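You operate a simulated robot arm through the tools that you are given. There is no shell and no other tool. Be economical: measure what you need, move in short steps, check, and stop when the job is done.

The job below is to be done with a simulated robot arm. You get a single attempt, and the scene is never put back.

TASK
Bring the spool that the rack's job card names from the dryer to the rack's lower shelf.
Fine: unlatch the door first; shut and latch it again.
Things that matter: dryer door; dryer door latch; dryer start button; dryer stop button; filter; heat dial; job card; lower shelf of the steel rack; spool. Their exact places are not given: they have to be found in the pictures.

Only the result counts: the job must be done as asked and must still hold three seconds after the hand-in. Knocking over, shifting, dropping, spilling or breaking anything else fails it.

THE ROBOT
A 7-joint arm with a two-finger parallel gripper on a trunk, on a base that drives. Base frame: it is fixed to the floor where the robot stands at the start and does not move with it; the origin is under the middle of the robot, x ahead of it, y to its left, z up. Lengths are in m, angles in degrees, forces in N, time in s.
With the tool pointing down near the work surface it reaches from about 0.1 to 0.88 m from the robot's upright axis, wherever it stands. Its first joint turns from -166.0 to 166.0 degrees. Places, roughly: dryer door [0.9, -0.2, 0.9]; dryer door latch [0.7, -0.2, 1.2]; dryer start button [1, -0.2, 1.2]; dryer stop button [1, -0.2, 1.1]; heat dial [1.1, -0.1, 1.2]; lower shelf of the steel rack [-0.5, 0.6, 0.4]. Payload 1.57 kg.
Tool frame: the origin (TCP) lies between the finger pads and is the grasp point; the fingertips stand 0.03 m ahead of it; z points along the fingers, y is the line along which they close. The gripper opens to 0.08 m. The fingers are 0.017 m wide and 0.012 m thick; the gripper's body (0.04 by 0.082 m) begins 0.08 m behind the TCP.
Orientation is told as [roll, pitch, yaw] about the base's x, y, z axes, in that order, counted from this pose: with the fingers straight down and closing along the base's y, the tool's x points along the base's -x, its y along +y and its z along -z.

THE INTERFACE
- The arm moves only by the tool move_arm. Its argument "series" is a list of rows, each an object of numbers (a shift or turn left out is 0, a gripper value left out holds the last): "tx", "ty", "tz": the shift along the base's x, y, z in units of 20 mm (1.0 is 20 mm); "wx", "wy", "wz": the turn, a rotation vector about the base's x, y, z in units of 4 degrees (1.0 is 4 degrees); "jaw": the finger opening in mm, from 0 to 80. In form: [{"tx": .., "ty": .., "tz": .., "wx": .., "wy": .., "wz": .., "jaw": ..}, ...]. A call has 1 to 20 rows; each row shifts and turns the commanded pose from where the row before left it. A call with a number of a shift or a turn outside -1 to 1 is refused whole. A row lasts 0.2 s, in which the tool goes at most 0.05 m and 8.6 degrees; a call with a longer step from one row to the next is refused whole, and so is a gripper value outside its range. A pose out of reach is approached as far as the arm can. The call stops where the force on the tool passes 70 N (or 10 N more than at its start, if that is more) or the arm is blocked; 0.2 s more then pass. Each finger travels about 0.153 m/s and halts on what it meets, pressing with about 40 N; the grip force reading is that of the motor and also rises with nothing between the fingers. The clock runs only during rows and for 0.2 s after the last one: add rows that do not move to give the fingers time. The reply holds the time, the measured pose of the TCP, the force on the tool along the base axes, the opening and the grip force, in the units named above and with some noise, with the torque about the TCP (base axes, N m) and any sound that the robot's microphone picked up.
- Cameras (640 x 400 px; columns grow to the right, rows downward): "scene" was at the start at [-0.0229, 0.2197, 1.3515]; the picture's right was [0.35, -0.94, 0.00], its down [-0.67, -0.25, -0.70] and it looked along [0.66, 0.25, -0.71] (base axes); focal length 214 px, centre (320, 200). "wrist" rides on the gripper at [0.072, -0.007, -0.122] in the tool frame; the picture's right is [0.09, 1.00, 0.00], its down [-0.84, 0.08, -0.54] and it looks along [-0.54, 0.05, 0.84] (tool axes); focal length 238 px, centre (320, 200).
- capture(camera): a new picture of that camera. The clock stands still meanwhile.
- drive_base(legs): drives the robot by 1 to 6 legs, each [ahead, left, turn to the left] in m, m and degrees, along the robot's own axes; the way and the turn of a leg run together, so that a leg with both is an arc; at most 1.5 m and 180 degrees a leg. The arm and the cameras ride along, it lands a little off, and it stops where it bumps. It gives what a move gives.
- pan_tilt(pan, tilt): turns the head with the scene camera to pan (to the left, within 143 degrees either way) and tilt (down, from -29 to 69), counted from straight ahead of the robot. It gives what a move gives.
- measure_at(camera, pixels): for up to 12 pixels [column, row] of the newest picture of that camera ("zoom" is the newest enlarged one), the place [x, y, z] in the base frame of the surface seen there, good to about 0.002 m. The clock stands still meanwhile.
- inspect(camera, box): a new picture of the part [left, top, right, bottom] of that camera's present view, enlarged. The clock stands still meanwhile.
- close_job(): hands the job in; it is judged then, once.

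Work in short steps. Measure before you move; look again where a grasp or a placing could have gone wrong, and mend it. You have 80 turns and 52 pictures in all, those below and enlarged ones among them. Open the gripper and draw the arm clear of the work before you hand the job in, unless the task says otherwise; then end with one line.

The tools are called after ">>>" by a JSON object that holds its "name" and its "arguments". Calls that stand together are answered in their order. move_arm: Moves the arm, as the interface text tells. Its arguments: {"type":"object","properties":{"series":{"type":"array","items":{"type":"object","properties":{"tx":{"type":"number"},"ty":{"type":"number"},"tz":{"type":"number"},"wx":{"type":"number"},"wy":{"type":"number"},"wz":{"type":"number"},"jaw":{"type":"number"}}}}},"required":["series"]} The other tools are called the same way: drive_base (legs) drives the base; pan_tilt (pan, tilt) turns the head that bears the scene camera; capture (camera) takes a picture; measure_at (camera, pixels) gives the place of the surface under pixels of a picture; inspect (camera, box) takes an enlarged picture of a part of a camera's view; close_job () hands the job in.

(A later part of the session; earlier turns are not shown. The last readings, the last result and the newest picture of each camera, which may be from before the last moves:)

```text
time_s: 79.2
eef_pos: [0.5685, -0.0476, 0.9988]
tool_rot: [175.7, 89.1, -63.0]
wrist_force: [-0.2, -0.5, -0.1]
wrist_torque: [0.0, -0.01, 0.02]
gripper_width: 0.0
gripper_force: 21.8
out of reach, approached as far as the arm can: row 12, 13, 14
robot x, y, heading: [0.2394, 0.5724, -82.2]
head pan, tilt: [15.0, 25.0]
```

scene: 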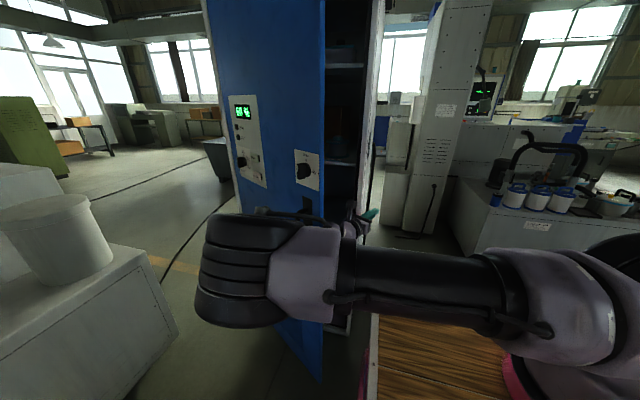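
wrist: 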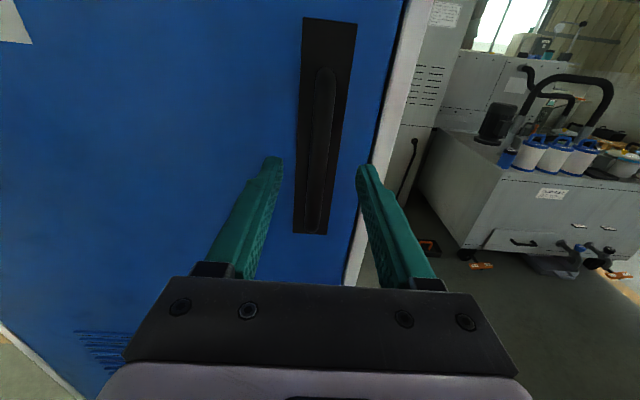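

Heading is now ≈-58°. I move +x behind the door's edge, then look.

>>> {"name": "move_arm", "arguments": {"series": [{"tx": 0.9}, {"tx": 0.9}, {"tx": 0.9}, {"tx": 0.9}, {"tx": 0.9}, {"tx": 0.9}]}}

>>> {"name": "capture", "arguments": {"camera": "scene"}}

```text
time_s: 80.6
eef_pos: [0.6759, -0.0479, 1.0002]
tool_rot: [171.3, 89.7, -66.5]
wrist_force: [0.2, 0.0, -0.2]
wrist_torque: [-0.01, 0.02, -0.02]
gripper_width: 0.0
gripper_force: 21.2
robot x, y, heading: [0.2358, 0.5684, -82.4]
head pan, tilt: [15.0, 25.0]
```

```text
23 pictures are left
```

scene: 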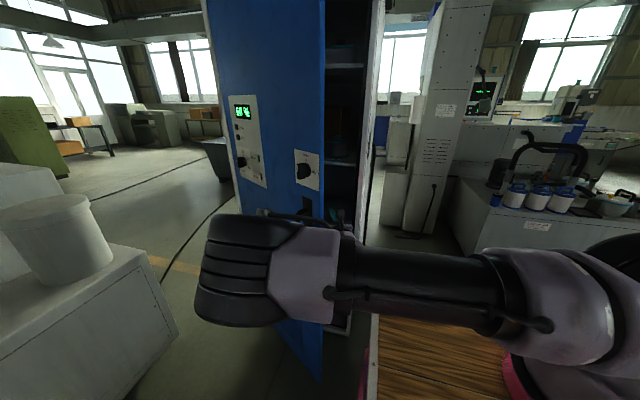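

The fingers are behind the door's edge. I push the door outward (+y, +x) in steps.

>>> {"name": "move_arm", "arguments": {"series": [{"tx": 0.4, "ty": 0.8}, {"tx": 0.4, "ty": 0.8}, {"tx": 0.4, "ty": 0.8}, {"tx": 0.4, "ty": 0.8}, {"tx": 0.5, "ty": 0.8}, {"tx": 0.5, "ty": 0.8}, {"tx": 0.5, "ty": 0.8}, {"tx": 0.6, "ty": 0.8}, {"tx": 0.6, "ty": 0.8}]}}

>>> {"name": "capture", "arguments": {"camera": "scene"}}

```text
time_s: 82.6
eef_pos: [0.7642, 0.0959, 0.9992]
tool_rot: [171.7, 89.5, -66.2]
wrist_force: [0.1, -0.7, 0.7]
wrist_torque: [0.02, 0.01, 0.01]
gripper_width: 0.0
gripper_force: 21.4
robot x, y, heading: [0.2379, 0.5706, -82.5]
head pan, tilt: [15.0, 25.0]
```

```text
22 pictures are left
```

scene: 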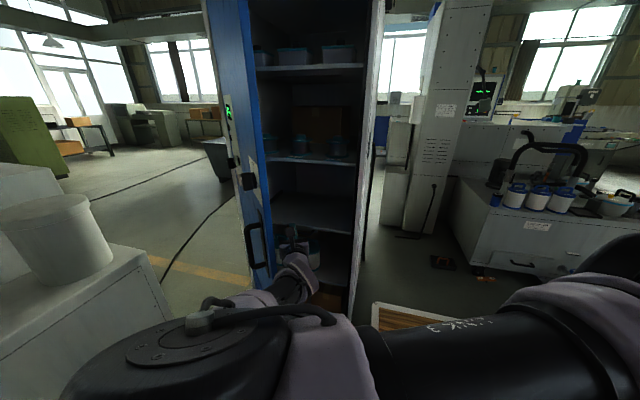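

The door swings well and the shelves appear. I continue pushing, more toward +x.

>>> {"name": "move_arm", "arguments": {"series": [{"tx": 0.8, "ty": 0.5}, {"tx": 0.8, "ty": 0.5}, {"tx": 0.8, "ty": 0.5}, {"tx": 0.8, "ty": 0.4}, {"tx": 0.9, "ty": 0.4}, {"tx": 0.9, "ty": 0.3}, {"tx": 0.9, "ty": 0.3}, {"tx": 0.9, "ty": 0.2}, {"tx": 0.9, "ty": 0.2}, {"tx": 0.9, "ty": 0.2}, {"tx": 0.9, "ty": 0.2}, {"tx": 0.9, "ty": 0.2}]}}

>>> {"name": "capture", "arguments": {"camera": "scene"}}

```text
time_s: 85.2
eef_pos: [0.9713, 0.1736, 0.9989]
tool_rot: [175.2, 89.6, -62.6]
wrist_force: [-0.2, -0.1, 0.3]
wrist_torque: [0.0, 0.03, -0.03]
gripper_width: 0.0
gripper_force: 21.4
robot x, y, heading: [0.2406, 0.5716, -82.2]
head pan, tilt: [15.0, 25.0]
```

```text
21 pictures are left
```

scene: 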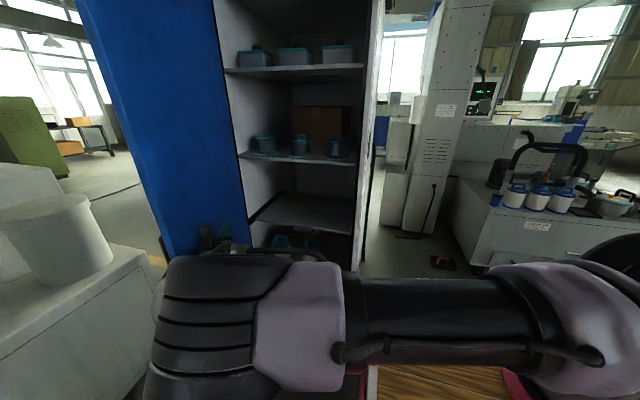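

The door is past 90°. I enlarge the shelves to find the spool with plate NE6 / 0.30 mm.

>>> {"name": "inspect", "arguments": {"camera": "scene", "box": [225, 125, 369, 215]}}

>>> {"name": "measure_at", "arguments": {"camera": "scene", "pixels": [[265, 146], [299, 146], [334, 146], [300, 160], [345, 160], [260, 158], [300, 72], [300, 222], [300, 48], [365, 150], [225, 215], [145, 100]]}}

```text
4.44 times, centred on (297, 170) of scene
```

zoom: 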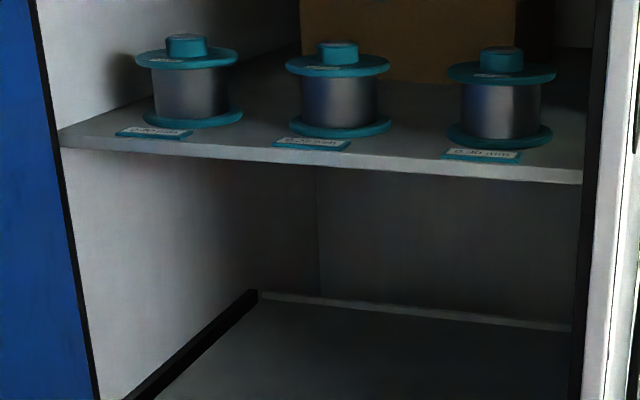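

```text
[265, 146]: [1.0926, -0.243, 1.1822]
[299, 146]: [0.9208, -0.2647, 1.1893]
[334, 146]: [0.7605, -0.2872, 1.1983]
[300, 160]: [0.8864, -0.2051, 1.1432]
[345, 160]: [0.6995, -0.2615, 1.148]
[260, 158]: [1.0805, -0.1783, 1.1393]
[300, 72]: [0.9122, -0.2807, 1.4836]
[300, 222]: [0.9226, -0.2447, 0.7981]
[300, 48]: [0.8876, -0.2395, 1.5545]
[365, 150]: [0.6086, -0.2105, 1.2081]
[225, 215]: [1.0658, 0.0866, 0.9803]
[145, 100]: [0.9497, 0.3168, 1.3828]
```

Three spools stand on the middle shelf (z≈1.145) with tags. I enlarge strongly to read the tags.

>>> {"name": "inspect", "arguments": {"camera": "scene", "box": [248, 132, 280, 158]}}

>>> {"name": "inspect", "arguments": {"camera": "scene", "box": [284, 134, 316, 160]}}

>>> {"name": "inspect", "arguments": {"camera": "scene", "box": [320, 136, 352, 162]}}

>>> {"name": "inspect", "arguments": {"camera": "scene", "box": [248, 210, 352, 275]}}

```text
15.38 times, centred on (264, 145) of scene
```

zoom: 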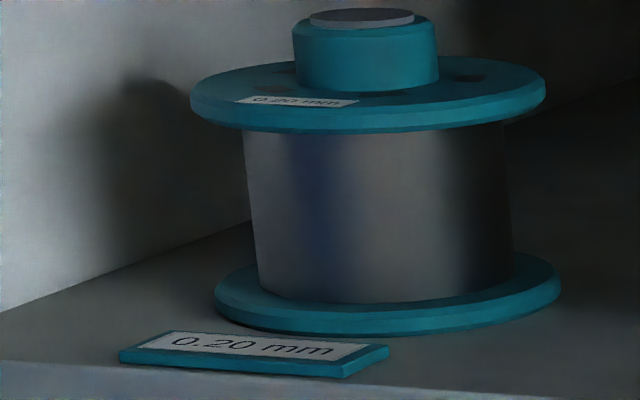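

```text
15.38 times, centred on (300, 147) of scene
```

zoom: 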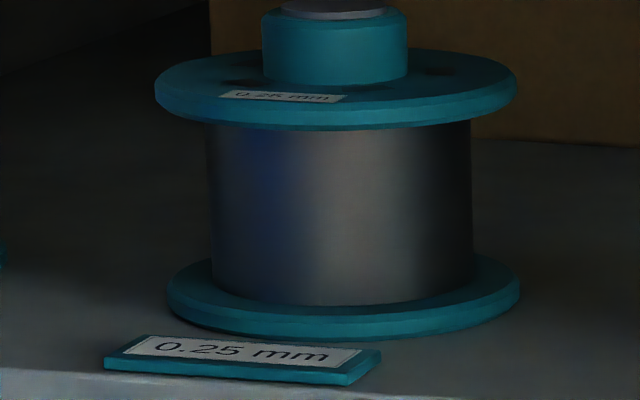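

```text
15.38 times, centred on (336, 149) of scene
```

zoom: 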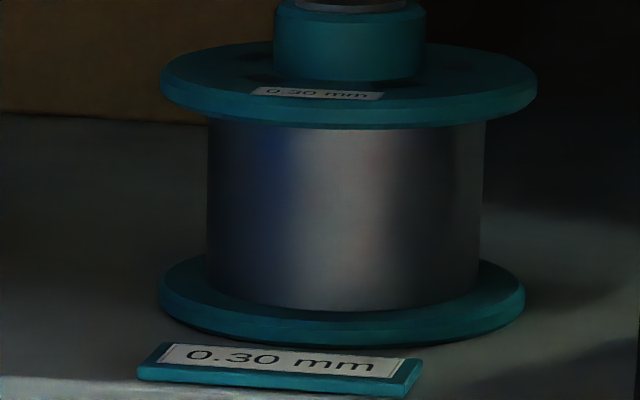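

```text
6.15 times, centred on (300, 242) of scene
```

zoom: 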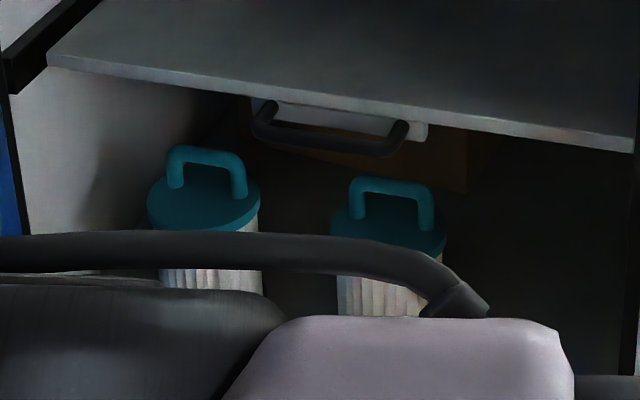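

The right spool is the 0.30 mm one (tag and flange label agree). I measure its knob, flange and surroundings.

>>> {"name": "measure_at", "arguments": {"camera": "scene", "pixels": [[338, 139], [334.5, 140], [342.5, 140], [338, 137], [326.5, 142], [349, 142.5], [338, 143.5], [337, 155.5], [338, 158.5], [358, 130], [338, 110], [338, 76]]}}

```text
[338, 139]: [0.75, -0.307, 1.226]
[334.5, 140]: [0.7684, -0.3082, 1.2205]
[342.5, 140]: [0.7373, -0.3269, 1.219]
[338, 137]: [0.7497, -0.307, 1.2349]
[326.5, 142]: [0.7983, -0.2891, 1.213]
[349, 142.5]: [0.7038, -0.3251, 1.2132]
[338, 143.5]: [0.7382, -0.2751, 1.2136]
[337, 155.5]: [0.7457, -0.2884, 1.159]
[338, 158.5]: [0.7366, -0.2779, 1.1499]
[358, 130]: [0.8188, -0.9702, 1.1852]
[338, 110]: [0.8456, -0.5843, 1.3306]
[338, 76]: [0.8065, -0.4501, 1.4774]
```

Target knob centre ≈(0.752,-0.323), z 1.213–1.24, flange top z 1.213. The door is at ~63°; I drive 0.2 m left with the arm still behind the door to push it further open.

>>> {"name": "drive_base", "arguments": {"legs": [[0, 0.2, 0]]}}

>>> {"name": "capture", "arguments": {"camera": "scene"}}

>>> {"name": "measure_at", "arguments": {"camera": "scene", "pixels": [[100, 50], [200, 200], [160, 100], [200, 330], [300, 300]]}}

```text
time_s: 86.8
eef_pos: [1.1716, 0.2021, 0.9984]
tool_rot: [172.1, 89.7, -65.6]
wrist_force: [0.3, 0.5, 0.7]
wrist_torque: [0.03, -0.02, 0.0]
gripper_width: 0.0
gripper_force: 21.4
robot x, y, heading: [0.4404, 0.5984, -82.3]
head pan, tilt: [15.0, 25.0]
```

```text
15 pictures are left
```

scene: 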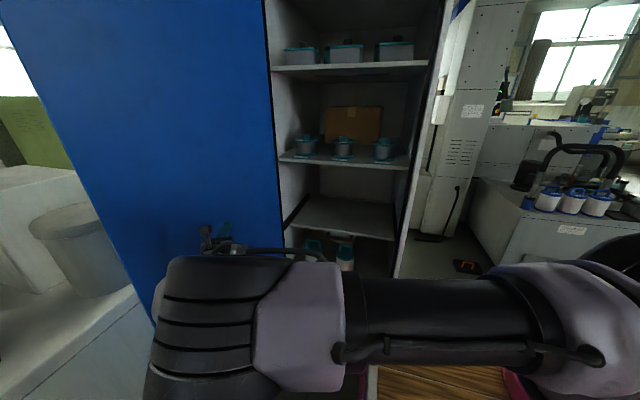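

```text
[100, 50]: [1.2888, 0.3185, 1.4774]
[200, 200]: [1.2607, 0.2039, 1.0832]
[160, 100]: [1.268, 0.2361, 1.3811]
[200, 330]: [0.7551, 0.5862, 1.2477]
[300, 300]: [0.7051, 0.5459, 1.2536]
```

The door now stands at ~95°. I bring the arm back from the door toward the dryer opening, turning the tool's heading back to -82°.

>>> {"name": "move_arm", "arguments": {"series": [{"tx": -0.92, "ty": -0.37}, {"tx": -0.92, "ty": -0.37, "wz": -0.35}, {"tx": -0.92, "ty": -0.37, "wz": -0.35}, {"tx": -0.92, "ty": -0.37, "wz": -0.35}, {"tx": -0.92, "ty": -0.37, "wz": -0.35}, {"tx": -0.92, "ty": -0.37, "wz": -0.35}, {"tx": -0.92, "ty": -0.37, "wz": -0.35}, {"tx": -0.92, "ty": -0.37, "wz": -0.35}, {"tx": -0.92, "ty": -0.37, "wz": -0.35}, {"tx": -0.92, "ty": -0.37, "wz": -0.35}, {"tx": -0.92, "ty": -0.37, "wz": -0.35}, {"tx": -0.92, "ty": -0.37, "wz": -0.35}, {"tx": -0.92, "ty": -0.37, "wz": -0.35}, {"tx": -0.92, "ty": -0.37, "wz": -0.35}, {"tx": -0.92, "ty": -0.37, "wz": -0.35}, {"tx": -0.92, "ty": -0.37, "wz": -0.35}, {"tx": -0.92, "ty": -0.37, "wz": -0.35}, {"tx": -0.92, "ty": -0.37, "wz": -0.35}]}}

>>> {"name": "move_arm", "arguments": {"series": [{"wx": 0.99, "wy": 0.136, "tz": 0.9}, {"wx": 0.99, "wy": 0.136, "tz": 0.9}, {"wx": 0.99, "wy": 0.136, "tz": 0.9}, {"wx": 0.99, "wy": 0.136, "tz": 0.9}, {"wx": 0.99, "wy": 0.136, "tz": 0.9}, {"wx": 0.99, "wy": 0.136, "tz": 0.9}, {"wx": 0.99, "wy": 0.136, "tz": 0.9}, {"wx": 0.99, "wy": 0.136, "tz": 0.9}, {"wx": 0.99, "wy": 0.136, "tz": 0.9}, {"wx": 0.99, "wy": 0.136, "tz": 0.9}, {"wx": 0.99, "wy": 0.136, "tz": 0.9}, {"tz": 0.9}, {"tz": 0.9, "jaw": 70}, {"tz": 0.9}, {"tz": 0.9}, {}]}}

```text
time_s: 90.6
eef_pos: [0.8409, 0.0683, 0.9987]
tool_rot: [176.0, 89.6, -85.6]
wrist_force: [0.5, 0.4, 0.6]
wrist_torque: [0.01, 0.01, 0.0]
gripper_width: 0.0001
gripper_force: 21.5
robot x, y, heading: [0.4409, 0.5976, -82.1]
head pan, tilt: [15.0, 25.0]
```

```text
time_s: 94.0
eef_pos: [0.8403, 0.0682, 1.2695]
tool_rot: [-0.7, 46.4, 97.8]
wrist_force: [0.4, -0.2, 0.4]
wrist_torque: [-0.02, 0.02, 0.02]
gripper_width: 0.07
gripper_force: 0.1
robot x, y, heading: [0.4369, 0.5976, -81.9]
head pan, tilt: [15.0, 25.0]
```

Tool is pitched 44° down, heading -82°. I shift it right 10 cm and up 3 cm to line up with the target spool, then drive ahead 0.2 m and look.

>>> {"name": "move_arm", "arguments": {"series": [{"tx": -0.9, "ty": -0.12, "tz": 0.3}, {"tx": -0.9, "ty": -0.12, "tz": 0.3}, {"tx": -0.9, "ty": -0.12, "tz": 0.3}, {"tx": -0.9, "ty": -0.12, "tz": 0.3}, {"tx": -0.9, "ty": -0.12, "tz": 0.3}, {"tx": -0.9, "ty": -0.12}, {}]}}

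>>> {"name": "drive_base", "arguments": {"legs": [[0.2, 0, 0]]}}

>>> {"name": "capture", "arguments": {"camera": "wrist"}}

>>> {"name": "measure_at", "arguments": {"camera": "wrist", "pixels": [[320, 100], [320, 130], [320, 160]]}}

```text
time_s: 95.6
eef_pos: [0.7315, 0.0532, 1.2987]
tool_rot: [-0.5, 46.4, 98.0]
wrist_force: [0.9, 0.6, 0.5]
wrist_torque: [-0.02, 0.0, 0.04]
gripper_width: 0.07
gripper_force: 0.0
robot x, y, heading: [0.4383, 0.6014, -82.2]
head pan, tilt: [15.0, 25.0]
```

```text
time_s: 97.2
eef_pos: [0.761, -0.1454, 1.3001]
tool_rot: [-0.6, 46.4, 97.9]
wrist_force: [0.0, 0.2, 0.6]
wrist_torque: [0.03, -0.03, -0.02]
gripper_width: 0.0699
gripper_force: 0.1
robot x, y, heading: [0.4686, 0.4021, -82.0]
head pan, tilt: [15.0, 25.0]
```

```text
14 pictures are left
```

wrist: 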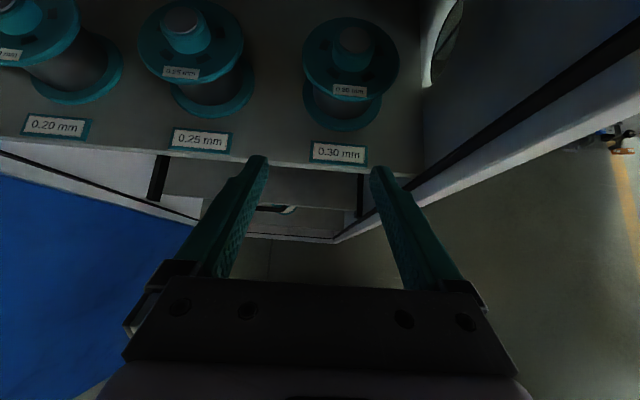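

```text
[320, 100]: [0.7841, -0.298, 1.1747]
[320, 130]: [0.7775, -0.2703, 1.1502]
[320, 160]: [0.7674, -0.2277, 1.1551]
```

The 0.30 mm spool is right ahead at (352,60). I measure its knob cap and flange edges.

>>> {"name": "measure_at", "arguments": {"camera": "wrist", "pixels": [[355, 40], [342, 35], [370, 40], [355, 28], [352, 50], [352, 68], [305, 55], [397, 55], [350, 92], [350, 22]]}}

```text
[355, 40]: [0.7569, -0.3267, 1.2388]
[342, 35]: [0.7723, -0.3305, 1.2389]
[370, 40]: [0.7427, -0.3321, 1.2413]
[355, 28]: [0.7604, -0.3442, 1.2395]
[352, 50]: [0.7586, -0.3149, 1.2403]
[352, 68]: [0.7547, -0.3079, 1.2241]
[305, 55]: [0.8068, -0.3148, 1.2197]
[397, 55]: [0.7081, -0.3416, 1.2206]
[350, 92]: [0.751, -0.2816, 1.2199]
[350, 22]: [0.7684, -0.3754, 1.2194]
```

Spool centre ≈(0.758,-0.329), flange top 1.2195, knob top 1.24. I move in above the knob (z 1.273), then down to z 1.249.

>>> {"name": "move_arm", "arguments": {"series": [{"ty": -0.85, "tx": -0.025, "tz": -0.3}, {"ty": -0.85, "tx": -0.025, "tz": -0.3}, {"ty": -0.85, "tx": -0.025, "tz": -0.3}, {"ty": -0.85, "tx": -0.025, "tz": -0.3}, {"ty": -0.85, "tx": -0.025, "tz": -0.15}, {"ty": -0.85, "tx": -0.025}, {"ty": -0.85, "tx": -0.025}, {"ty": -0.85, "tx": -0.025}, {"ty": -0.85, "tx": -0.025}, {"ty": -0.85, "tx": -0.025}, {}]}}

>>> {"name": "capture", "arguments": {"camera": "wrist"}}

>>> {"name": "measure_at", "arguments": {"camera": "wrist", "pixels": [[320, 150], [320, 170], [300, 160], [340, 160]]}}

```text
time_s: 99.6
eef_pos: [0.7557, -0.3146, 1.2715]
tool_rot: [-0.7, 46.4, 97.8]
wrist_force: [-0.3, 0.2, 0.4]
wrist_torque: [0.01, -0.02, 0.01]
gripper_width: 0.0701
gripper_force: 0.1
robot x, y, heading: [0.4663, 0.4003, -82.0]
head pan, tilt: [15.0, 25.0]
```

```text
13 pictures are left
```

wrist: 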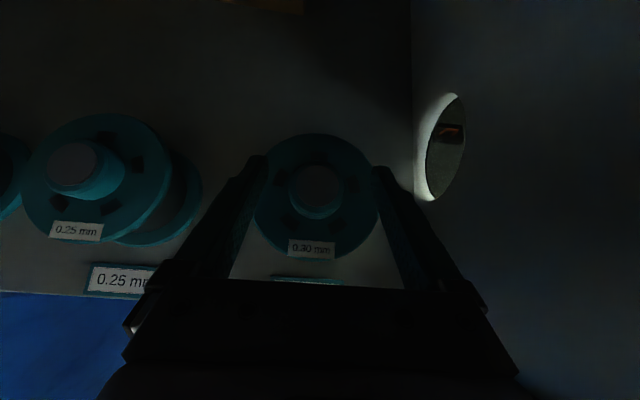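

```text
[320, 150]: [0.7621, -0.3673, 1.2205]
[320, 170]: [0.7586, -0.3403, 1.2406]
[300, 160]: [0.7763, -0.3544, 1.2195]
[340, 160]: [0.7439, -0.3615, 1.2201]
```

The knob is centred between the fingers. I descend 22 mm and close.

>>> {"name": "move_arm", "arguments": {"series": [{"tz": -0.4}, {"tz": -0.4}, {"tz": -0.32}, {}, {"jaw": 45}, {"jaw": 20}, {"jaw": 0}, {}, {}]}}

>>> {"name": "move_arm", "arguments": {"series": [{"tz": 0.4}, {"tz": 0.5}, {}]}}

>>> {"name": "capture", "arguments": {"camera": "scene"}}

```text
time_s: 101.6
eef_pos: [0.7542, -0.3151, 1.2499]
tool_rot: [-0.6, 46.4, 97.9]
wrist_force: [4.6, -0.5, 1.8]
wrist_torque: [-0.12, 0.06, 0.07]
gripper_width: 0.0434
gripper_force: 39.9
robot x, y, heading: [0.466, 0.4012, -82.3]
head pan, tilt: [15.0, 25.0]
```

```text
time_s: 102.4
eef_pos: [0.7547, -0.3153, 1.2683]
tool_rot: [-0.5, 46.4, 97.8]
wrist_force: [0.2, 0.4, -7.6]
wrist_torque: [0.13, 0.04, 0.01]
gripper_width: 0.0434
gripper_force: 40.1
robot x, y, heading: [0.4647, 0.3977, -82.3]
head pan, tilt: [15.0, 25.0]
```

```text
12 pictures are left
```

scene: 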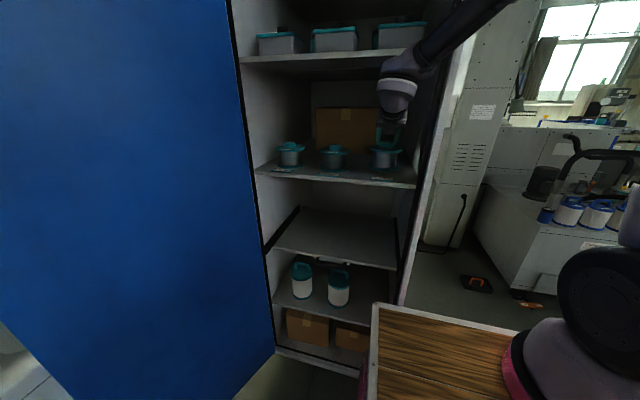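

The spool hangs in the grip (7.6 N). I raise it 1 cm more and draw it straight out of the dryer, then back the base away.

>>> {"name": "move_arm", "arguments": {"series": [{"tz": 0.5}, {"ty": 0.9, "tx": -0.12}, {"ty": 0.9, "tx": -0.12}, {"ty": 0.9, "tx": -0.12}, {"ty": 0.9, "tx": -0.12}, {"ty": 0.9, "tx": -0.12}, {"ty": 0.9, "tx": -0.12}, {"ty": 0.9, "tx": -0.12}, {"ty": 0.9, "tx": -0.12}, {"ty": 0.9, "tx": -0.12}, {"ty": 0.9, "tx": -0.12}, {}]}}

>>> {"name": "drive_base", "arguments": {"legs": [[-0.17, -0.1, 0]]}}

```text
time_s: 105.0
eef_pos: [0.7311, -0.135, 1.2791]
tool_rot: [-0.8, 46.5, 97.8]
wrist_force: [-0.3, -0.7, -8.5]
wrist_torque: [0.08, 0.01, 0.0]
gripper_width: 0.0433
gripper_force: 40.2
robot x, y, heading: [0.4662, 0.4027, -81.9]
head pan, tilt: [15.0, 25.0]
```

```text
time_s: 106.5
eef_pos: [0.6097, 0.0166, 1.2786]
tool_rot: [-0.4, 46.3, 97.9]
wrist_force: [0.0, -0.8, -7.9]
wrist_torque: [0.08, 0.04, -0.01]
gripper_width: 0.0434
gripper_force: 40.2
robot x, y, heading: [0.3463, 0.5494, -82.1]
head pan, tilt: [15.0, 25.0]
```

Now I test the low reach in free space: lower the spool by 0.4 m straight down.

>>> {"name": "move_arm", "arguments": {"series": [{"tz": -1}, {"tz": -1}, {"tz": -1}, {"tz": -1}, {"tz": -1}, {"tz": -1}, {"tz": -1}, {"tz": -1}, {"tz": -1}, {"tz": -1}, {"tz": -1}, {"tz": -1}, {"tz": -1}, {"tz": -1}, {"tz": -1}, {"tz": -1}, {"tz": -1}, {"tz": -1}, {"tz": -1}, {"tz": -1}]}}

>>> {"name": "move_arm", "arguments": {"series": [{"tz": -1}, {"tz": -1}, {"tz": -1}, {"tz": -1}, {"tz": -1}, {"tz": -1}, {"tz": -1}, {"tz": -1}]}}

```text
time_s: 110.7
eef_pos: [0.609, 0.0155, 0.8767]
tool_rot: [-0.7, 46.4, 98.0]
wrist_force: [-0.6, 0.8, -8.0]
wrist_torque: [0.11, 0.02, -0.01]
gripper_width: 0.0432
gripper_force: 40.1
robot x, y, heading: [0.3435, 0.5507, -81.9]
head pan, tilt: [15.0, 25.0]
```

```text
time_s: 112.5
eef_pos: [0.6105, 0.0164, 0.7188]
tool_rot: [-0.6, 46.3, 97.9]
wrist_force: [-0.1, -0.1, -8.6]
wrist_torque: [0.07, 0.05, 0.01]
gripper_width: 0.0433
gripper_force: 40.1
robot x, y, heading: [0.3435, 0.5538, -82.2]
head pan, tilt: [15.0, 25.0]
```

Good so far at z 0.72; I go on to z 0.56.

>>> {"name": "move_arm", "arguments": {"series": [{"tz": -1}, {"tz": -1}, {"tz": -1}, {"tz": -1}, {"tz": -1}, {"tz": -1}, {"tz": -1}, {"tz": -1}]}}

>>> {"name": "capture", "arguments": {"camera": "scene"}}

```text
time_s: 114.3
eef_pos: [0.6249, -0.0014, 0.5712]
tool_rot: [-2.4, 48.0, 96.3]
wrist_force: [-0.1, -0.5, -8.1]
wrist_torque: [0.12, 0.0, 0.03]
gripper_width: 0.0432
gripper_force: 40.2
robot x, y, heading: [0.3403, 0.5495, -82.3]
head pan, tilt: [15.0, 25.0]
```

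```text
11 pictures are left
```

scene: 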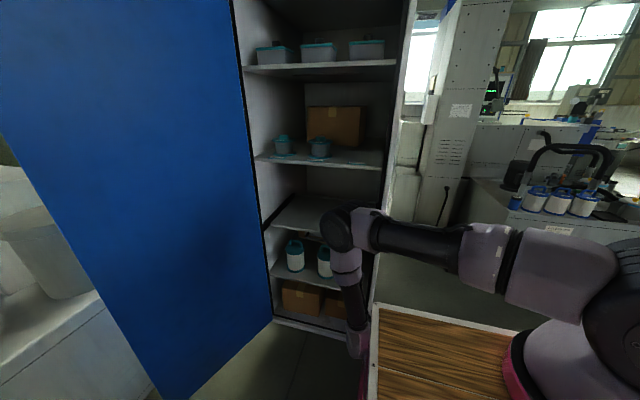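

The low pose is reachable (z≈0.57, 0.58 m ahead). I raise it a little for travel, then drive out along the dryer's side and turn (to the right) toward the rack, ending well before it.

>>> {"name": "move_arm", "arguments": {"series": [{"tz": 0.8}, {"tz": 0.8}, {"tz": 0.8}, {}]}}

>>> {"name": "drive_base", "arguments": {"legs": [[0, -0.2, 0], [0.85, 0, 0], [0, -0.4, 0], [0, 0, -91], [0, 0, -91]]}}

>>> {"name": "pan_tilt", "arguments": {"pan": 10, "tilt": 40}}

>>> {"name": "capture", "arguments": {"camera": "scene"}}

```text
time_s: 115.3
eef_pos: [0.6164, 0.0078, 0.6071]
tool_rot: [-1.3, 47.2, 97.3]
wrist_force: [0.2, 0.7, -8.1]
wrist_torque: [0.1, 0.05, 0.01]
gripper_width: 0.0435
gripper_force: 40.2
robot x, y, heading: [0.3473, 0.5555, -82.0]
head pan, tilt: [15.0, 25.0]
```

```text
time_s: 130.9
eef_pos: [-0.3883, 0.18, 0.6088]
tool_rot: [-1.3, 47.2, -84.7]
wrist_force: [-0.6, 0.5, -8.2]
wrist_torque: [-0.13, -0.02, -0.01]
gripper_width: 0.0433
gripper_force: 39.9
robot x, y, heading: [-0.1323, -0.3727, 95.7]
head pan, tilt: [15.0, 25.0]
```

```text
time_s: 131.7
eef_pos: [-0.3871, 0.1803, 0.6106]
tool_rot: [-1.5, 47.4, -84.8]
wrist_force: [0.9, 0.5, -8.0]
wrist_torque: [-0.16, -0.07, -0.03]
gripper_width: 0.0433
gripper_force: 39.9
robot x, y, heading: [-0.1367, -0.372, 95.6]
head pan, tilt: [10.0, 40.0]
```

```text
10 pictures are left
```

scene: 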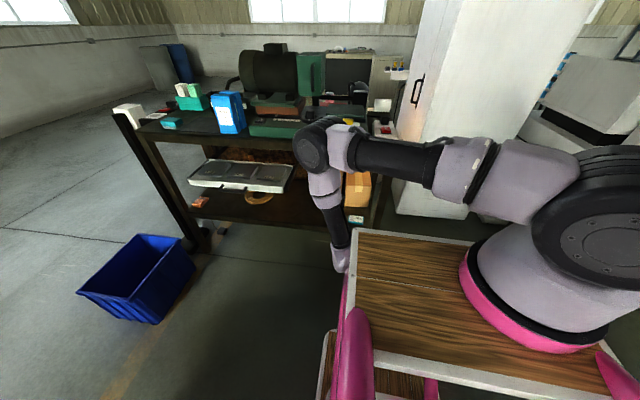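

The lower shelf is in view (row ~205–222). I measure its edge, tray above, box and card.

>>> {"name": "measure_at", "arguments": {"camera": "scene", "pixels": [[230, 216], [230, 210], [300, 215], [300, 225], [300, 205], [258, 199], [355, 220], [358, 205], [240, 192], [290, 183], [300, 133], [240, 135]]}}

```text
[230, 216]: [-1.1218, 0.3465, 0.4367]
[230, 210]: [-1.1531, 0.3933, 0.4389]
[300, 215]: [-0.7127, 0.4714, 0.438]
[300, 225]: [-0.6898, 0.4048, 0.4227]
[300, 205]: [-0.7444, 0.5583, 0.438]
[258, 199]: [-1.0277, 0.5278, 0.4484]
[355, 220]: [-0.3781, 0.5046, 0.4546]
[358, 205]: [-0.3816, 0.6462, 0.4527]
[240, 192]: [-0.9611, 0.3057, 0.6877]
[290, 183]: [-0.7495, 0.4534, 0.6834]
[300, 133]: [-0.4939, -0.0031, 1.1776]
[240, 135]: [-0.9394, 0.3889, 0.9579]
```

I measure the wrist links' positions to check their clearance to the deck's front edge when driving in.

>>> {"name": "measure_at", "arguments": {"camera": "scene", "pixels": [[325, 185], [335, 215], [341, 240], [338, 262], [310, 150], [320, 165], [347, 240], [380, 133], [392, 160], [200, 137], [380, 215]]}}

>>> {"name": "inspect", "arguments": {"camera": "scene", "box": [180, 100, 404, 240]}}

```text
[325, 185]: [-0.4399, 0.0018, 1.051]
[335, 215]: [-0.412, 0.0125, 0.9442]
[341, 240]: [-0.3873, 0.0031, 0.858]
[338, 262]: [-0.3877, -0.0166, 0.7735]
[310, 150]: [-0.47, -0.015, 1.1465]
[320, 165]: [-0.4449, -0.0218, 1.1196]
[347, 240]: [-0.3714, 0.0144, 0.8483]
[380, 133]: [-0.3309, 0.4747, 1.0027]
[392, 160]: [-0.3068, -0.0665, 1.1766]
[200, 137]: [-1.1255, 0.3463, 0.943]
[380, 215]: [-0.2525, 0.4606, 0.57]
```

```text
2.86 times, centred on (292, 170) of scene
```

zoom: 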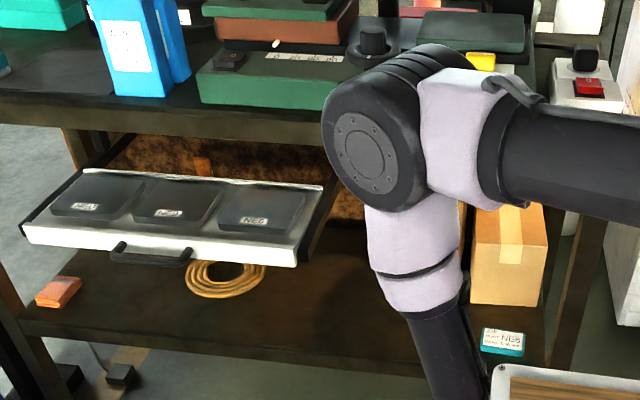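

Clearance is fine: links stay ~5 cm short of the deck edge for a spool centre at (-0.57,0.50). I drive 0.15 m left and then 0.32 m ahead, holding the spool 7 cm above the shelf.

>>> {"name": "drive_base", "arguments": {"legs": [[0, 0.151, 0], [0.32, 0, 0]]}}

>>> {"name": "capture", "arguments": {"camera": "wrist"}}

>>> {"name": "measure_at", "arguments": {"camera": "wrist", "pixels": [[320, 160], [180, 200], [180, 280], [320, 60], [450, 200], [240, 250]]}}

```text
time_s: 134.8
eef_pos: [-0.5717, 0.4851, 0.6105]
tool_rot: [-1.4, 47.3, -84.8]
wrist_force: [-0.5, -0.4, -8.3]
wrist_torque: [-0.15, -0.05, 0.0]
gripper_width: 0.0432
gripper_force: 39.7
robot x, y, heading: [-0.3185, -0.0688, 95.6]
head pan, tilt: [10.0, 40.0]
```

```text
8 pictures are left
```

wrist: 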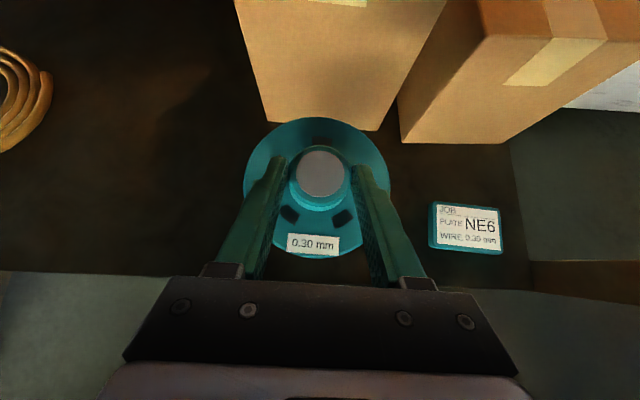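

```text
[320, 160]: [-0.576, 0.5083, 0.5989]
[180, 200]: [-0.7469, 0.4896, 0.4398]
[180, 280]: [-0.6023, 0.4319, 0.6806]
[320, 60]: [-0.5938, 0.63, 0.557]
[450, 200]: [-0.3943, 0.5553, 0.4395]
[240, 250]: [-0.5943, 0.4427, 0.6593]
```

The spool hangs over the free spot; box fronts are 7 cm behind. I lower 5 cm first and check the drift.

>>> {"name": "move_arm", "arguments": {"series": [{"tz": -0.6}, {"tz": -0.6}, {"tz": -0.6}, {"tz": -0.6}, {}]}}

```text
time_s: 136.0
eef_pos: [-0.5805, 0.4945, 0.5704]
tool_rot: [-2.5, 48.3, -85.5]
wrist_force: [-0.8, -0.2, -7.4]
wrist_torque: [-0.14, -0.07, -0.04]
gripper_width: 0.0433
gripper_force: 40.0
robot x, y, heading: [-0.3198, -0.0695, 96.0]
head pan, tilt: [10.0, 40.0]
```

It drifts outward and tilts slightly (≈2°): a longer reach suits the arm better. I back the base 5 cm and extend the arm by the same.

>>> {"name": "drive_base", "arguments": {"legs": [[-0.05, 0, 0]]}}

>>> {"name": "move_arm", "arguments": {"series": [{"ty": 0.8, "tx": -0.08}, {"ty": 0.8, "tx": -0.08}, {"ty": 0.8, "tx": -0.05}, {}]}}

```text
time_s: 136.9
eef_pos: [-0.5753, 0.4439, 0.5702]
tool_rot: [-2.5, 48.3, -85.5]
wrist_force: [-0.3, -0.4, -8.0]
wrist_torque: [-0.17, -0.04, 0.01]
gripper_width: 0.0432
gripper_force: 39.8
robot x, y, heading: [-0.3104, -0.1181, 96.0]
head pan, tilt: [10.0, 40.0]
```

```text
time_s: 137.9
eef_pos: [-0.5791, 0.493, 0.5698]
tool_rot: [-2.6, 48.4, -85.6]
wrist_force: [0.3, 0.6, -8.1]
wrist_torque: [-0.16, -0.05, -0.04]
gripper_width: 0.0434
gripper_force: 40.2
robot x, y, heading: [-0.3112, -0.1178, 95.9]
head pan, tilt: [10.0, 40.0]
```

Now there is reach to spare. I correct the ≈2° tilt and check.

>>> {"name": "move_arm", "arguments": {"series": [{"wx": -0.47, "wy": -0.375, "wz": 0.03}, {}]}}

>>> {"name": "move_arm", "arguments": {"series": [{"tz": -0.4}, {"tz": -0.4}, {"tz": -0.3}, {}]}}

```text
time_s: 138.5
eef_pos: [-0.5786, 0.4921, 0.5697]
tool_rot: [-0.6, 46.4, -84.1]
wrist_force: [-0.4, -0.1, -7.4]
wrist_torque: [-0.12, -0.02, -0.01]
gripper_width: 0.0432
gripper_force: 40.1
robot x, y, heading: [-0.3139, -0.1163, 96.0]
head pan, tilt: [10.0, 40.0]
```

```text
time_s: 139.5
eef_pos: [-0.58, 0.4928, 0.5466]
tool_rot: [-0.7, 46.3, -83.9]
wrist_force: [0.0, 0.1, -7.9]
wrist_torque: [-0.17, 0.02, -0.01]
gripper_width: 0.0436
gripper_force: 40.0
robot x, y, heading: [-0.3139, -0.1163, 95.9]
head pan, tilt: [10.0, 40.0]
```

Tilt is corrected and the reach is fine. I lower in 2 mm steps until the weight comes off.

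>>> {"name": "move_arm", "arguments": {"series": [{"tz": -0.12}, {"tz": -0.12}, {}]}}

>>> {"name": "move_arm", "arguments": {"series": [{"tz": -0.12}, {}]}}

```text
time_s: 140.3
eef_pos: [-0.5804, 0.4914, 0.5434]
tool_rot: [-0.6, 46.4, -84.0]
wrist_force: [-0.4, 0.3, -8.0]
wrist_torque: [-0.13, -0.02, -0.01]
gripper_width: 0.0434
gripper_force: 40.5
robot x, y, heading: [-0.3128, -0.1221, 96.1]
head pan, tilt: [10.0, 40.0]
```

```text
time_s: 140.9
eef_pos: [-0.5798, 0.4926, 0.5421]
tool_rot: [-0.7, 46.5, -84.0]
wrist_force: [-0.6, -0.7, 12.4]
wrist_torque: [-0.79, -0.68, -0.02]
gripper_width: 0.0434
gripper_force: 40.5
robot x, y, heading: [-0.3136, -0.1186, 96.0]
head pan, tilt: [10.0, 40.0]
```

Contact made (force now upward). I open the fingers and withdraw backward-up along the tool axis.

>>> {"name": "move_arm", "arguments": {"series": [{"jaw": 50}, {"jaw": 75}, {"jaw": 75}, {"tz": 0.5, "ty": -0.52, "tx": 0.05}, {"tz": 0.5, "ty": -0.52, "tx": 0.05}, {"tz": 0.5, "ty": -0.52, "tx": 0.05}, {"tz": 0.5, "ty": -0.52, "tx": 0.05}, {"tz": 0.5, "ty": -0.52, "tx": 0.05}, {"tz": 0.5, "ty": -0.6, "tx": 0.05}, {}]}}

>>> {"name": "capture", "arguments": {"camera": "wrist"}}

>>> {"name": "measure_at", "arguments": {"camera": "wrist", "pixels": [[320, 130], [320, 150], [320, 110], [280, 120], [360, 120]]}}

```text
time_s: 143.1
eef_pos: [-0.5749, 0.4306, 0.6002]
tool_rot: [-0.9, 46.7, -84.2]
wrist_force: [-0.5, 0.1, 0.8]
wrist_torque: [0.01, 0.05, -0.01]
gripper_width: 0.0748
gripper_force: 0.0
robot x, y, heading: [-0.3091, -0.1195, 96.3]
head pan, tilt: [10.0, 40.0]
```

```text
7 pictures are left
```

wrist: 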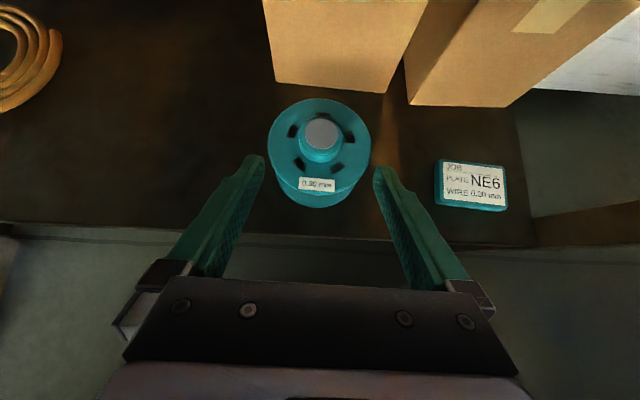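

```text
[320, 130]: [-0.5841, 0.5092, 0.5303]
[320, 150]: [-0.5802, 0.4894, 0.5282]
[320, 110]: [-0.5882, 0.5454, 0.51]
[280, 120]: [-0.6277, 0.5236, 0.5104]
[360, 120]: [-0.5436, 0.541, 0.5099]
```

The spool stands upright on the shelf (flange top z≈0.51). Now I back away from the rack and raise the arm, levelling the tool.

>>> {"name": "drive_base", "arguments": {"legs": [[-0.3, 0, 0]]}}

>>> {"name": "move_arm", "arguments": {"series": [{"tz": 1, "jaw": 0}, {"tz": 1}, {"tz": 1}, {"tz": 1}, {"tz": 1}, {"tz": 1}, {"tz": 1}, {"tz": 1}, {"tz": 1}, {"tz": 1}, {"tz": 1}, {"tz": 1}, {"tz": 1}, {"tz": 1}, {"tz": 1}, {"tz": 1}, {"tz": 1}, {"tz": 1}, {"tz": 1}, {"tz": 1}]}}

>>> {"name": "move_arm", "arguments": {"series": [{"tz": 1}, {"tz": 1}, {"tz": 1}, {"tz": 1}, {"tz": 1}, {"tz": 1}, {"tz": 1}, {"tz": 1}, {"tz": 1}, {"wx": 0.995, "wy": 0.105, "tz": 1}, {"wx": 0.995, "wy": 0.105, "tz": 1}, {"wx": 0.995, "wy": 0.105, "tz": 1}, {"wx": 0.995, "wy": 0.105, "tz": 1}, {"wx": 0.995, "wy": 0.105, "tz": 1}, {"wx": 0.995, "wy": 0.105}, {"wx": 0.995, "wy": 0.105}, {"wx": 0.995, "wy": 0.105}, {"wx": 0.995, "wy": 0.105}, {"wx": 0.995, "wy": 0.105}]}}

>>> {"name": "drive_base", "arguments": {"legs": [[0, 0, 91], [0, 0, 91], [0, 0.4, 0], [-0.87, 0, 0]]}}

```text
time_s: 145.2
eef_pos: [-0.5429, 0.1291, 0.6011]
tool_rot: [-0.8, 46.5, -84.0]
wrist_force: [0.2, 0.1, -0.3]
wrist_torque: [0.0, 0.03, 0.02]
gripper_width: 0.075
gripper_force: 0.1
robot x, y, heading: [-0.2824, -0.4193, 96.2]
head pan, tilt: [10.0, 40.0]
```

```text
time_s: 149.3
eef_pos: [-0.5431, 0.1294, 1.0018]
tool_rot: [-0.8, 46.5, -83.9]
wrist_force: [0.0, 0.9, -0.2]
wrist_torque: [-0.04, -0.03, -0.01]
gripper_width: 0.0001
gripper_force: 21.0
robot x, y, heading: [-0.2777, -0.4209, 95.8]
head pan, tilt: [10.0, 40.0]
```

```text
time_s: 153.3
eef_pos: [-0.5422, 0.1288, 1.2822]
tool_rot: [-1.9, 86.6, -85.1]
wrist_force: [-0.4, 0.5, -0.3]
wrist_torque: [0.01, -0.03, -0.01]
gripper_width: 0.0
gripper_force: 20.6
robot x, y, heading: [-0.2825, -0.418, 96.1]
head pan, tilt: [10.0, 40.0]
```

```text
time_s: 166.3
eef_pos: [0.3895, -0.3975, 1.2824]
tool_rot: [-0.6, 86.8, 102.2]
wrist_force: [0.0, 0.5, 0.4]
wrist_torque: [-0.05, 0.01, 0.01]
gripper_width: 0.0002
gripper_force: 21.3
robot x, y, heading: [0.0705, 0.1215, -77.6]
head pan, tilt: [10.0, 40.0]
stopped in leg 4: the robot was blocked; the commanded pose is now the measured one
```

The base bumped at its rear-right corner, likely against the rack's leg; I move left 0.1 m at once, straighten to -82°, and look at the rack.

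>>> {"name": "drive_base", "arguments": {"legs": [[0.01, 0.1, 0], [0, 0, -4.5]]}}

>>> {"name": "pan_tilt", "arguments": {"pan": -125, "tilt": 35}}

>>> {"name": "capture", "arguments": {"camera": "scene"}}

```text
time_s: 167.9
eef_pos: [0.4509, -0.4088, 1.2822]
tool_rot: [-1.0, 86.6, 97.1]
wrist_force: [0.2, -1.1, 0.0]
wrist_torque: [0.0, 0.0, 0.0]
gripper_width: 0.0002
gripper_force: 21.3
robot x, y, heading: [0.1729, 0.1297, -82.3]
head pan, tilt: [10.0, 40.0]
```

```text
time_s: 170.1
eef_pos: [0.449, -0.4095, 1.2817]
tool_rot: [-1.0, 86.7, 97.2]
wrist_force: [-0.9, 0.0, -0.3]
wrist_torque: [-0.02, -0.01, 0.02]
gripper_width: 0.0
gripper_force: 21.1
robot x, y, heading: [0.1705, 0.1313, -82.2]
head pan, tilt: [-125.0, 35.0]
```

```text
6 pictures are left
```

scene: 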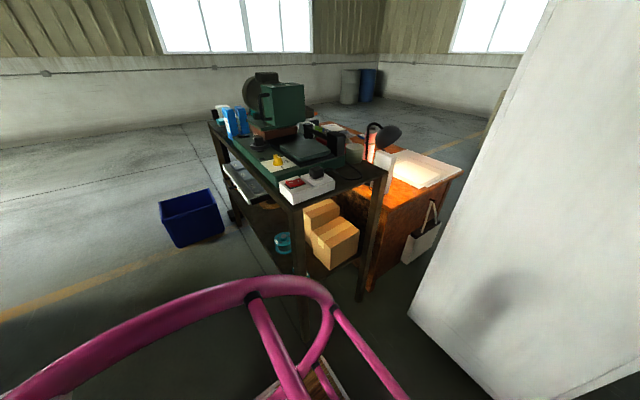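

The rack and spool look undisturbed; I measure to be sure (spool top, shelf, leg).

>>> {"name": "measure_at", "arguments": {"camera": "scene", "pixels": [[283, 236], [283, 250], [298, 240], [291, 201], [268, 245], [385, 170], [410, 310]]}}

>>> {"name": "drive_base", "arguments": {"legs": [[-0.42, 0, 0]]}}

```text
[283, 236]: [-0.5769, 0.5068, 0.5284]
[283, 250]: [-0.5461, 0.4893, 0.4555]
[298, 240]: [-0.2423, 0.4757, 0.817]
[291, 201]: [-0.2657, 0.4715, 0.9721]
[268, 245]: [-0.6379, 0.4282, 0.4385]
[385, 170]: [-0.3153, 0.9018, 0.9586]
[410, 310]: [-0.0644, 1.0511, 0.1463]
```

```text
time_s: 172.7
eef_pos: [0.393, 0.0068, 1.2827]
tool_rot: [-1.0, 86.6, 97.3]
wrist_force: [0.4, 0.0, 0.6]
wrist_torque: [-0.02, 0.02, 0.01]
gripper_width: 0.0
gripper_force: 22.0
robot x, y, heading: [0.1123, 0.5457, -82.4]
head pan, tilt: [-125.0, 35.0]
```

Rack and spool are where they were. I drive left 0.3 m (still right of the door), then swing the arm out to the left side with the tool heading ≈-45°, to go round the open door's edge.

>>> {"name": "drive_base", "arguments": {"legs": [[0.03, 0.3, 0]]}}

>>> {"name": "move_arm", "arguments": {"series": [{"tx": 0.9, "ty": 0.39, "wz": 0.5, "tz": 0.2}, {"tx": 0.9, "ty": 0.39, "wz": 0.5, "tz": 0.2}, {"tx": 0.9, "ty": 0.39, "wz": 0.5, "tz": 0.2}, {"tx": 0.9, "ty": 0.39, "wz": 0.5, "tz": 0.2}, {"tx": 0.9, "ty": 0.39, "wz": 0.5, "tz": 0.2}, {"tx": 0.9, "ty": 0.39, "wz": 0.5, "tz": 0.2}, {"tx": 0.9, "ty": 0.39, "wz": 0.5, "tz": 0.2}, {"tx": 0.9, "ty": 0.39, "wz": 0.5, "tz": 0.2}, {"tx": 0.9, "ty": 0.39, "wz": 0.5, "tz": 0.2}, {"tx": 0.9, "ty": 0.39, "wz": 0.5}, {"tx": 0.9, "ty": 0.39, "wz": 0.5}, {"tx": 0.9, "ty": 0.39, "wz": 0.5}, {"tx": 0.9, "ty": 0.39, "wz": 0.5}, {"tx": 0.9, "ty": 0.39, "wz": 0.5}, {"tx": 0.9, "ty": 0.39, "wz": 0.5}, {"tx": 0.9, "ty": 0.39, "wz": 0.5}, {"tx": 0.9, "ty": 0.39, "wz": 0.5}, {"tx": 0.9, "ty": 0.39, "wz": 0.5}]}}

>>> {"name": "move_arm", "arguments": {"series": [{"tx": 0.2, "ty": 0.95}, {"tx": 0.2, "ty": 0.95}, {"tx": 0.2, "ty": 0.95}, {"tx": 0.2, "ty": 0.95}, {"tx": 0.2, "ty": 0.95}, {"tx": 0.2, "ty": 0.95}, {"tx": 0.2, "ty": 0.95}, {"tx": 0.2, "ty": 0.95}, {"tx": 0.2, "ty": 0.95}, {"tx": 0.2, "ty": 0.95}, {"tx": 0.2, "ty": 0.95}, {"tx": 0.2, "ty": 0.95}, {"tx": 0.2, "ty": 0.95}, {"tx": 0.2, "ty": 0.95}, {"tx": 0.2, "ty": 0.95}, {"tx": 0.2, "ty": 0.95}, {"tx": 0.2, "ty": 0.95}, {"tx": 0.2, "ty": 0.95}]}}

>>> {"name": "pan_tilt", "arguments": {"pan": 60, "tilt": 20}}

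>>> {"name": "capture", "arguments": {"camera": "scene"}}

```text
time_s: 174.7
eef_pos: [0.6991, 0.0187, 1.2823]
tool_rot: [-0.8, 86.6, 97.5]
wrist_force: [0.4, -0.4, 0.5]
wrist_torque: [0.01, 0.01, -0.01]
gripper_width: 0.0
gripper_force: 21.6
robot x, y, heading: [0.419, 0.5577, -82.0]
head pan, tilt: [-125.0, 35.0]
```

```text
time_s: 178.5
eef_pos: [1.0232, 0.1589, 1.3197]
tool_rot: [-1.6, 86.7, 133.1]
wrist_force: [0.7, 0.4, 0.3]
wrist_torque: [-0.01, -0.02, 0.01]
gripper_width: 0.0
gripper_force: 21.1
robot x, y, heading: [0.4157, 0.5557, -82.3]
head pan, tilt: [-125.0, 35.0]
```

```text
time_s: 182.3
eef_pos: [1.0955, 0.5007, 1.3183]
tool_rot: [-0.3, 86.5, 134.0]
wrist_force: [1.1, -0.6, 0.5]
wrist_torque: [0.02, -0.04, 0.04]
gripper_width: 0.0
gripper_force: 21.7
robot x, y, heading: [0.4211, 0.5563, -82.0]
head pan, tilt: [-125.0, 35.0]
```

```text
time_s: 185.1
eef_pos: [1.0953, 0.5008, 1.317]
tool_rot: [-0.9, 86.6, 133.6]
wrist_force: [0.3, 0.1, 0.0]
wrist_torque: [0.02, 0.01, 0.01]
gripper_width: 0.0
gripper_force: 21.4
robot x, y, heading: [0.4191, 0.561, -82.0]
head pan, tilt: [60.0, 20.0]
```

```text
5 pictures are left
```

scene: 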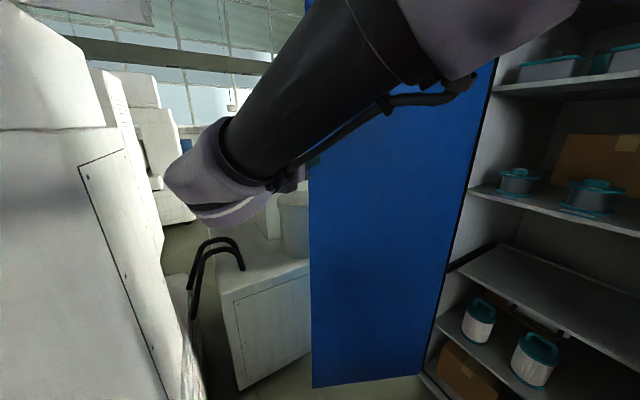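

Arm is out to the left. I measure the door's outer edge (col ~311) to plan the hook.

>>> {"name": "measure_at", "arguments": {"camera": "scene", "pixels": [[315, 300], [316, 220], [440, 250], [316, 380], [165, 180], [225, 205], [120, 150], [290, 240], [330, 390]]}}

```text
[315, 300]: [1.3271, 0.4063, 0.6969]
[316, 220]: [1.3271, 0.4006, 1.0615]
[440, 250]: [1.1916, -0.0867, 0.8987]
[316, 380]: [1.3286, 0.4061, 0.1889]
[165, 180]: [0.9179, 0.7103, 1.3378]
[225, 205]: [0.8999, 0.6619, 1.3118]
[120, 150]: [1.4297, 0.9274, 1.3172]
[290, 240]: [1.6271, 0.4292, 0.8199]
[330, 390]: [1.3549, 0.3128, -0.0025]
```

Door edge ≈(1.33,0.415). I extend the arm 6 cm, drive 0.24 m left and 0.1 m ahead to put the fingers just outside the edge.

>>> {"name": "move_arm", "arguments": {"series": [{"tx": 0.8}, {"tx": 0.8}, {"tx": 0.8}, {"tx": 0.6}, {}]}}

>>> {"name": "drive_base", "arguments": {"legs": [[0, 0.24, 0], [0.1, 0, 0]]}}

>>> {"name": "capture", "arguments": {"camera": "wrist"}}

```text
time_s: 186.3
eef_pos: [1.1547, 0.5005, 1.3178]
tool_rot: [-1.0, 86.7, 133.5]
wrist_force: [-0.3, -0.4, -0.3]
wrist_torque: [0.01, 0.0, 0.01]
gripper_width: 0.0
gripper_force: 21.3
robot x, y, heading: [0.4199, 0.5583, -81.8]
head pan, tilt: [60.0, 20.0]
```

```text
time_s: 188.8
eef_pos: [1.4094, 0.4374, 1.3168]
tool_rot: [-0.9, 86.6, 133.7]
wrist_force: [-0.3, -0.5, -0.4]
wrist_torque: [-0.02, -0.02, -0.02]
gripper_width: 0.0
gripper_force: 21.7
robot x, y, heading: [0.6751, 0.4909, -81.9]
head pan, tilt: [60.0, 20.0]
```

```text
4 pictures are left
```

wrist: 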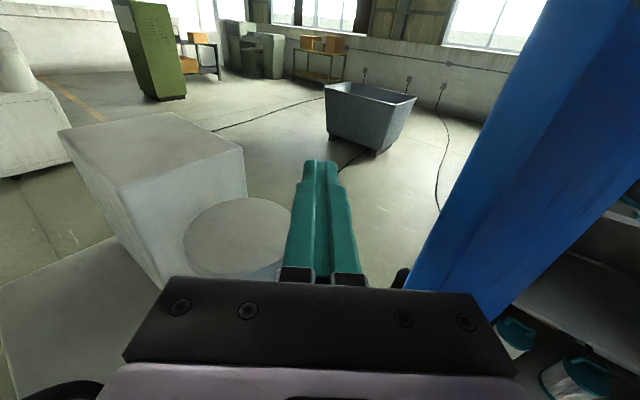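

The fingers are beyond the door's edge, which is on their right. I drive right 0.25 m, sweeping the door with the fingers, and then diagonally ahead-right.

>>> {"name": "drive_base", "arguments": {"legs": [[0.0, -0.27, 0], [0.11, -0.16, 0]]}}

>>> {"name": "capture", "arguments": {"camera": "scene"}}

>>> {"name": "measure_at", "arguments": {"camera": "scene", "pixels": [[320, 250], [320, 320], [400, 250], [480, 250], [440, 320], [250, 250]]}}

```text
time_s: 190.1
eef_pos: [1.2934, 0.4398, 1.3182]
tool_rot: [-1.1, 86.5, 135.4]
wrist_force: [-0.5, 0.1, -0.4]
wrist_torque: [0.01, 0.0, 0.0]
gripper_width: 0.0001
gripper_force: 21.7
robot x, y, heading: [0.5593, 0.4744, -81.8]
head pan, tilt: [60.0, 20.0]
stopped in leg 1: the force on the tool passed its limit at 81 N (the readings are from after the stop); the commanded pose is now the measured one
```

```text
3 pictures are left
```

scene: 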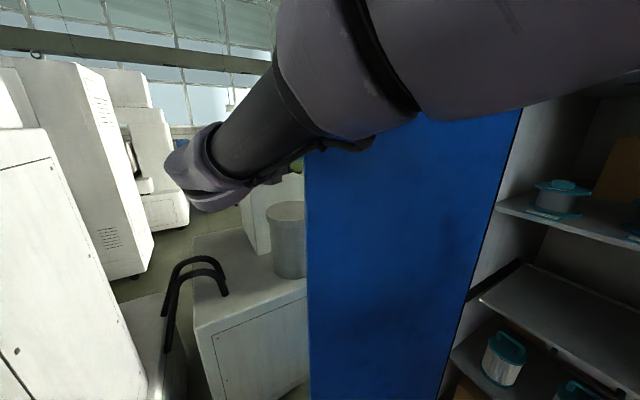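

```text
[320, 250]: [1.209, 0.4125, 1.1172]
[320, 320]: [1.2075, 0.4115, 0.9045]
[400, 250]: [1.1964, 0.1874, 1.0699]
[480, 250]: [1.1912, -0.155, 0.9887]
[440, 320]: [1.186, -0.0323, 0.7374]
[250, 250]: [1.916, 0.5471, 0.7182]
```

The impulse at contact stopped the drive, but the door moved to ~92°. I now pull it slowly with the arm.

>>> {"name": "move_arm", "arguments": {"series": [{"tx": -0.4}, {"tx": -0.4}, {"tx": -0.4}, {"tx": -0.4}, {"tx": -0.4}, {"tx": -0.4, "ty": -0.1}, {"tx": -0.5, "ty": -0.1}, {"tx": -0.5, "ty": -0.1}, {"tx": -0.5, "ty": -0.1}, {"tx": -0.5, "ty": -0.15}, {"tx": -0.5, "ty": -0.15}, {"tx": -0.5, "ty": -0.15}, {"tx": -0.5, "ty": -0.15}, {"tx": -0.5, "ty": -0.15}, {"tx": -0.5, "ty": -0.2}, {"tx": -0.5, "ty": -0.2}, {"tx": -0.5, "ty": -0.2}]}}

>>> {"name": "measure_at", "arguments": {"camera": "scene", "pixels": [[320, 320]]}}

```text
time_s: 193.7
eef_pos: [1.1359, 0.4046, 1.3171]
tool_rot: [-1.0, 86.4, 135.4]
wrist_force: [0.0, -0.1, 0.1]
wrist_torque: [-0.05, 0.03, 0.02]
gripper_width: 0.0
gripper_force: 21.7
robot x, y, heading: [0.5578, 0.474, -81.6]
head pan, tilt: [60.0, 20.0]
```

```text
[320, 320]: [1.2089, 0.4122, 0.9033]
```

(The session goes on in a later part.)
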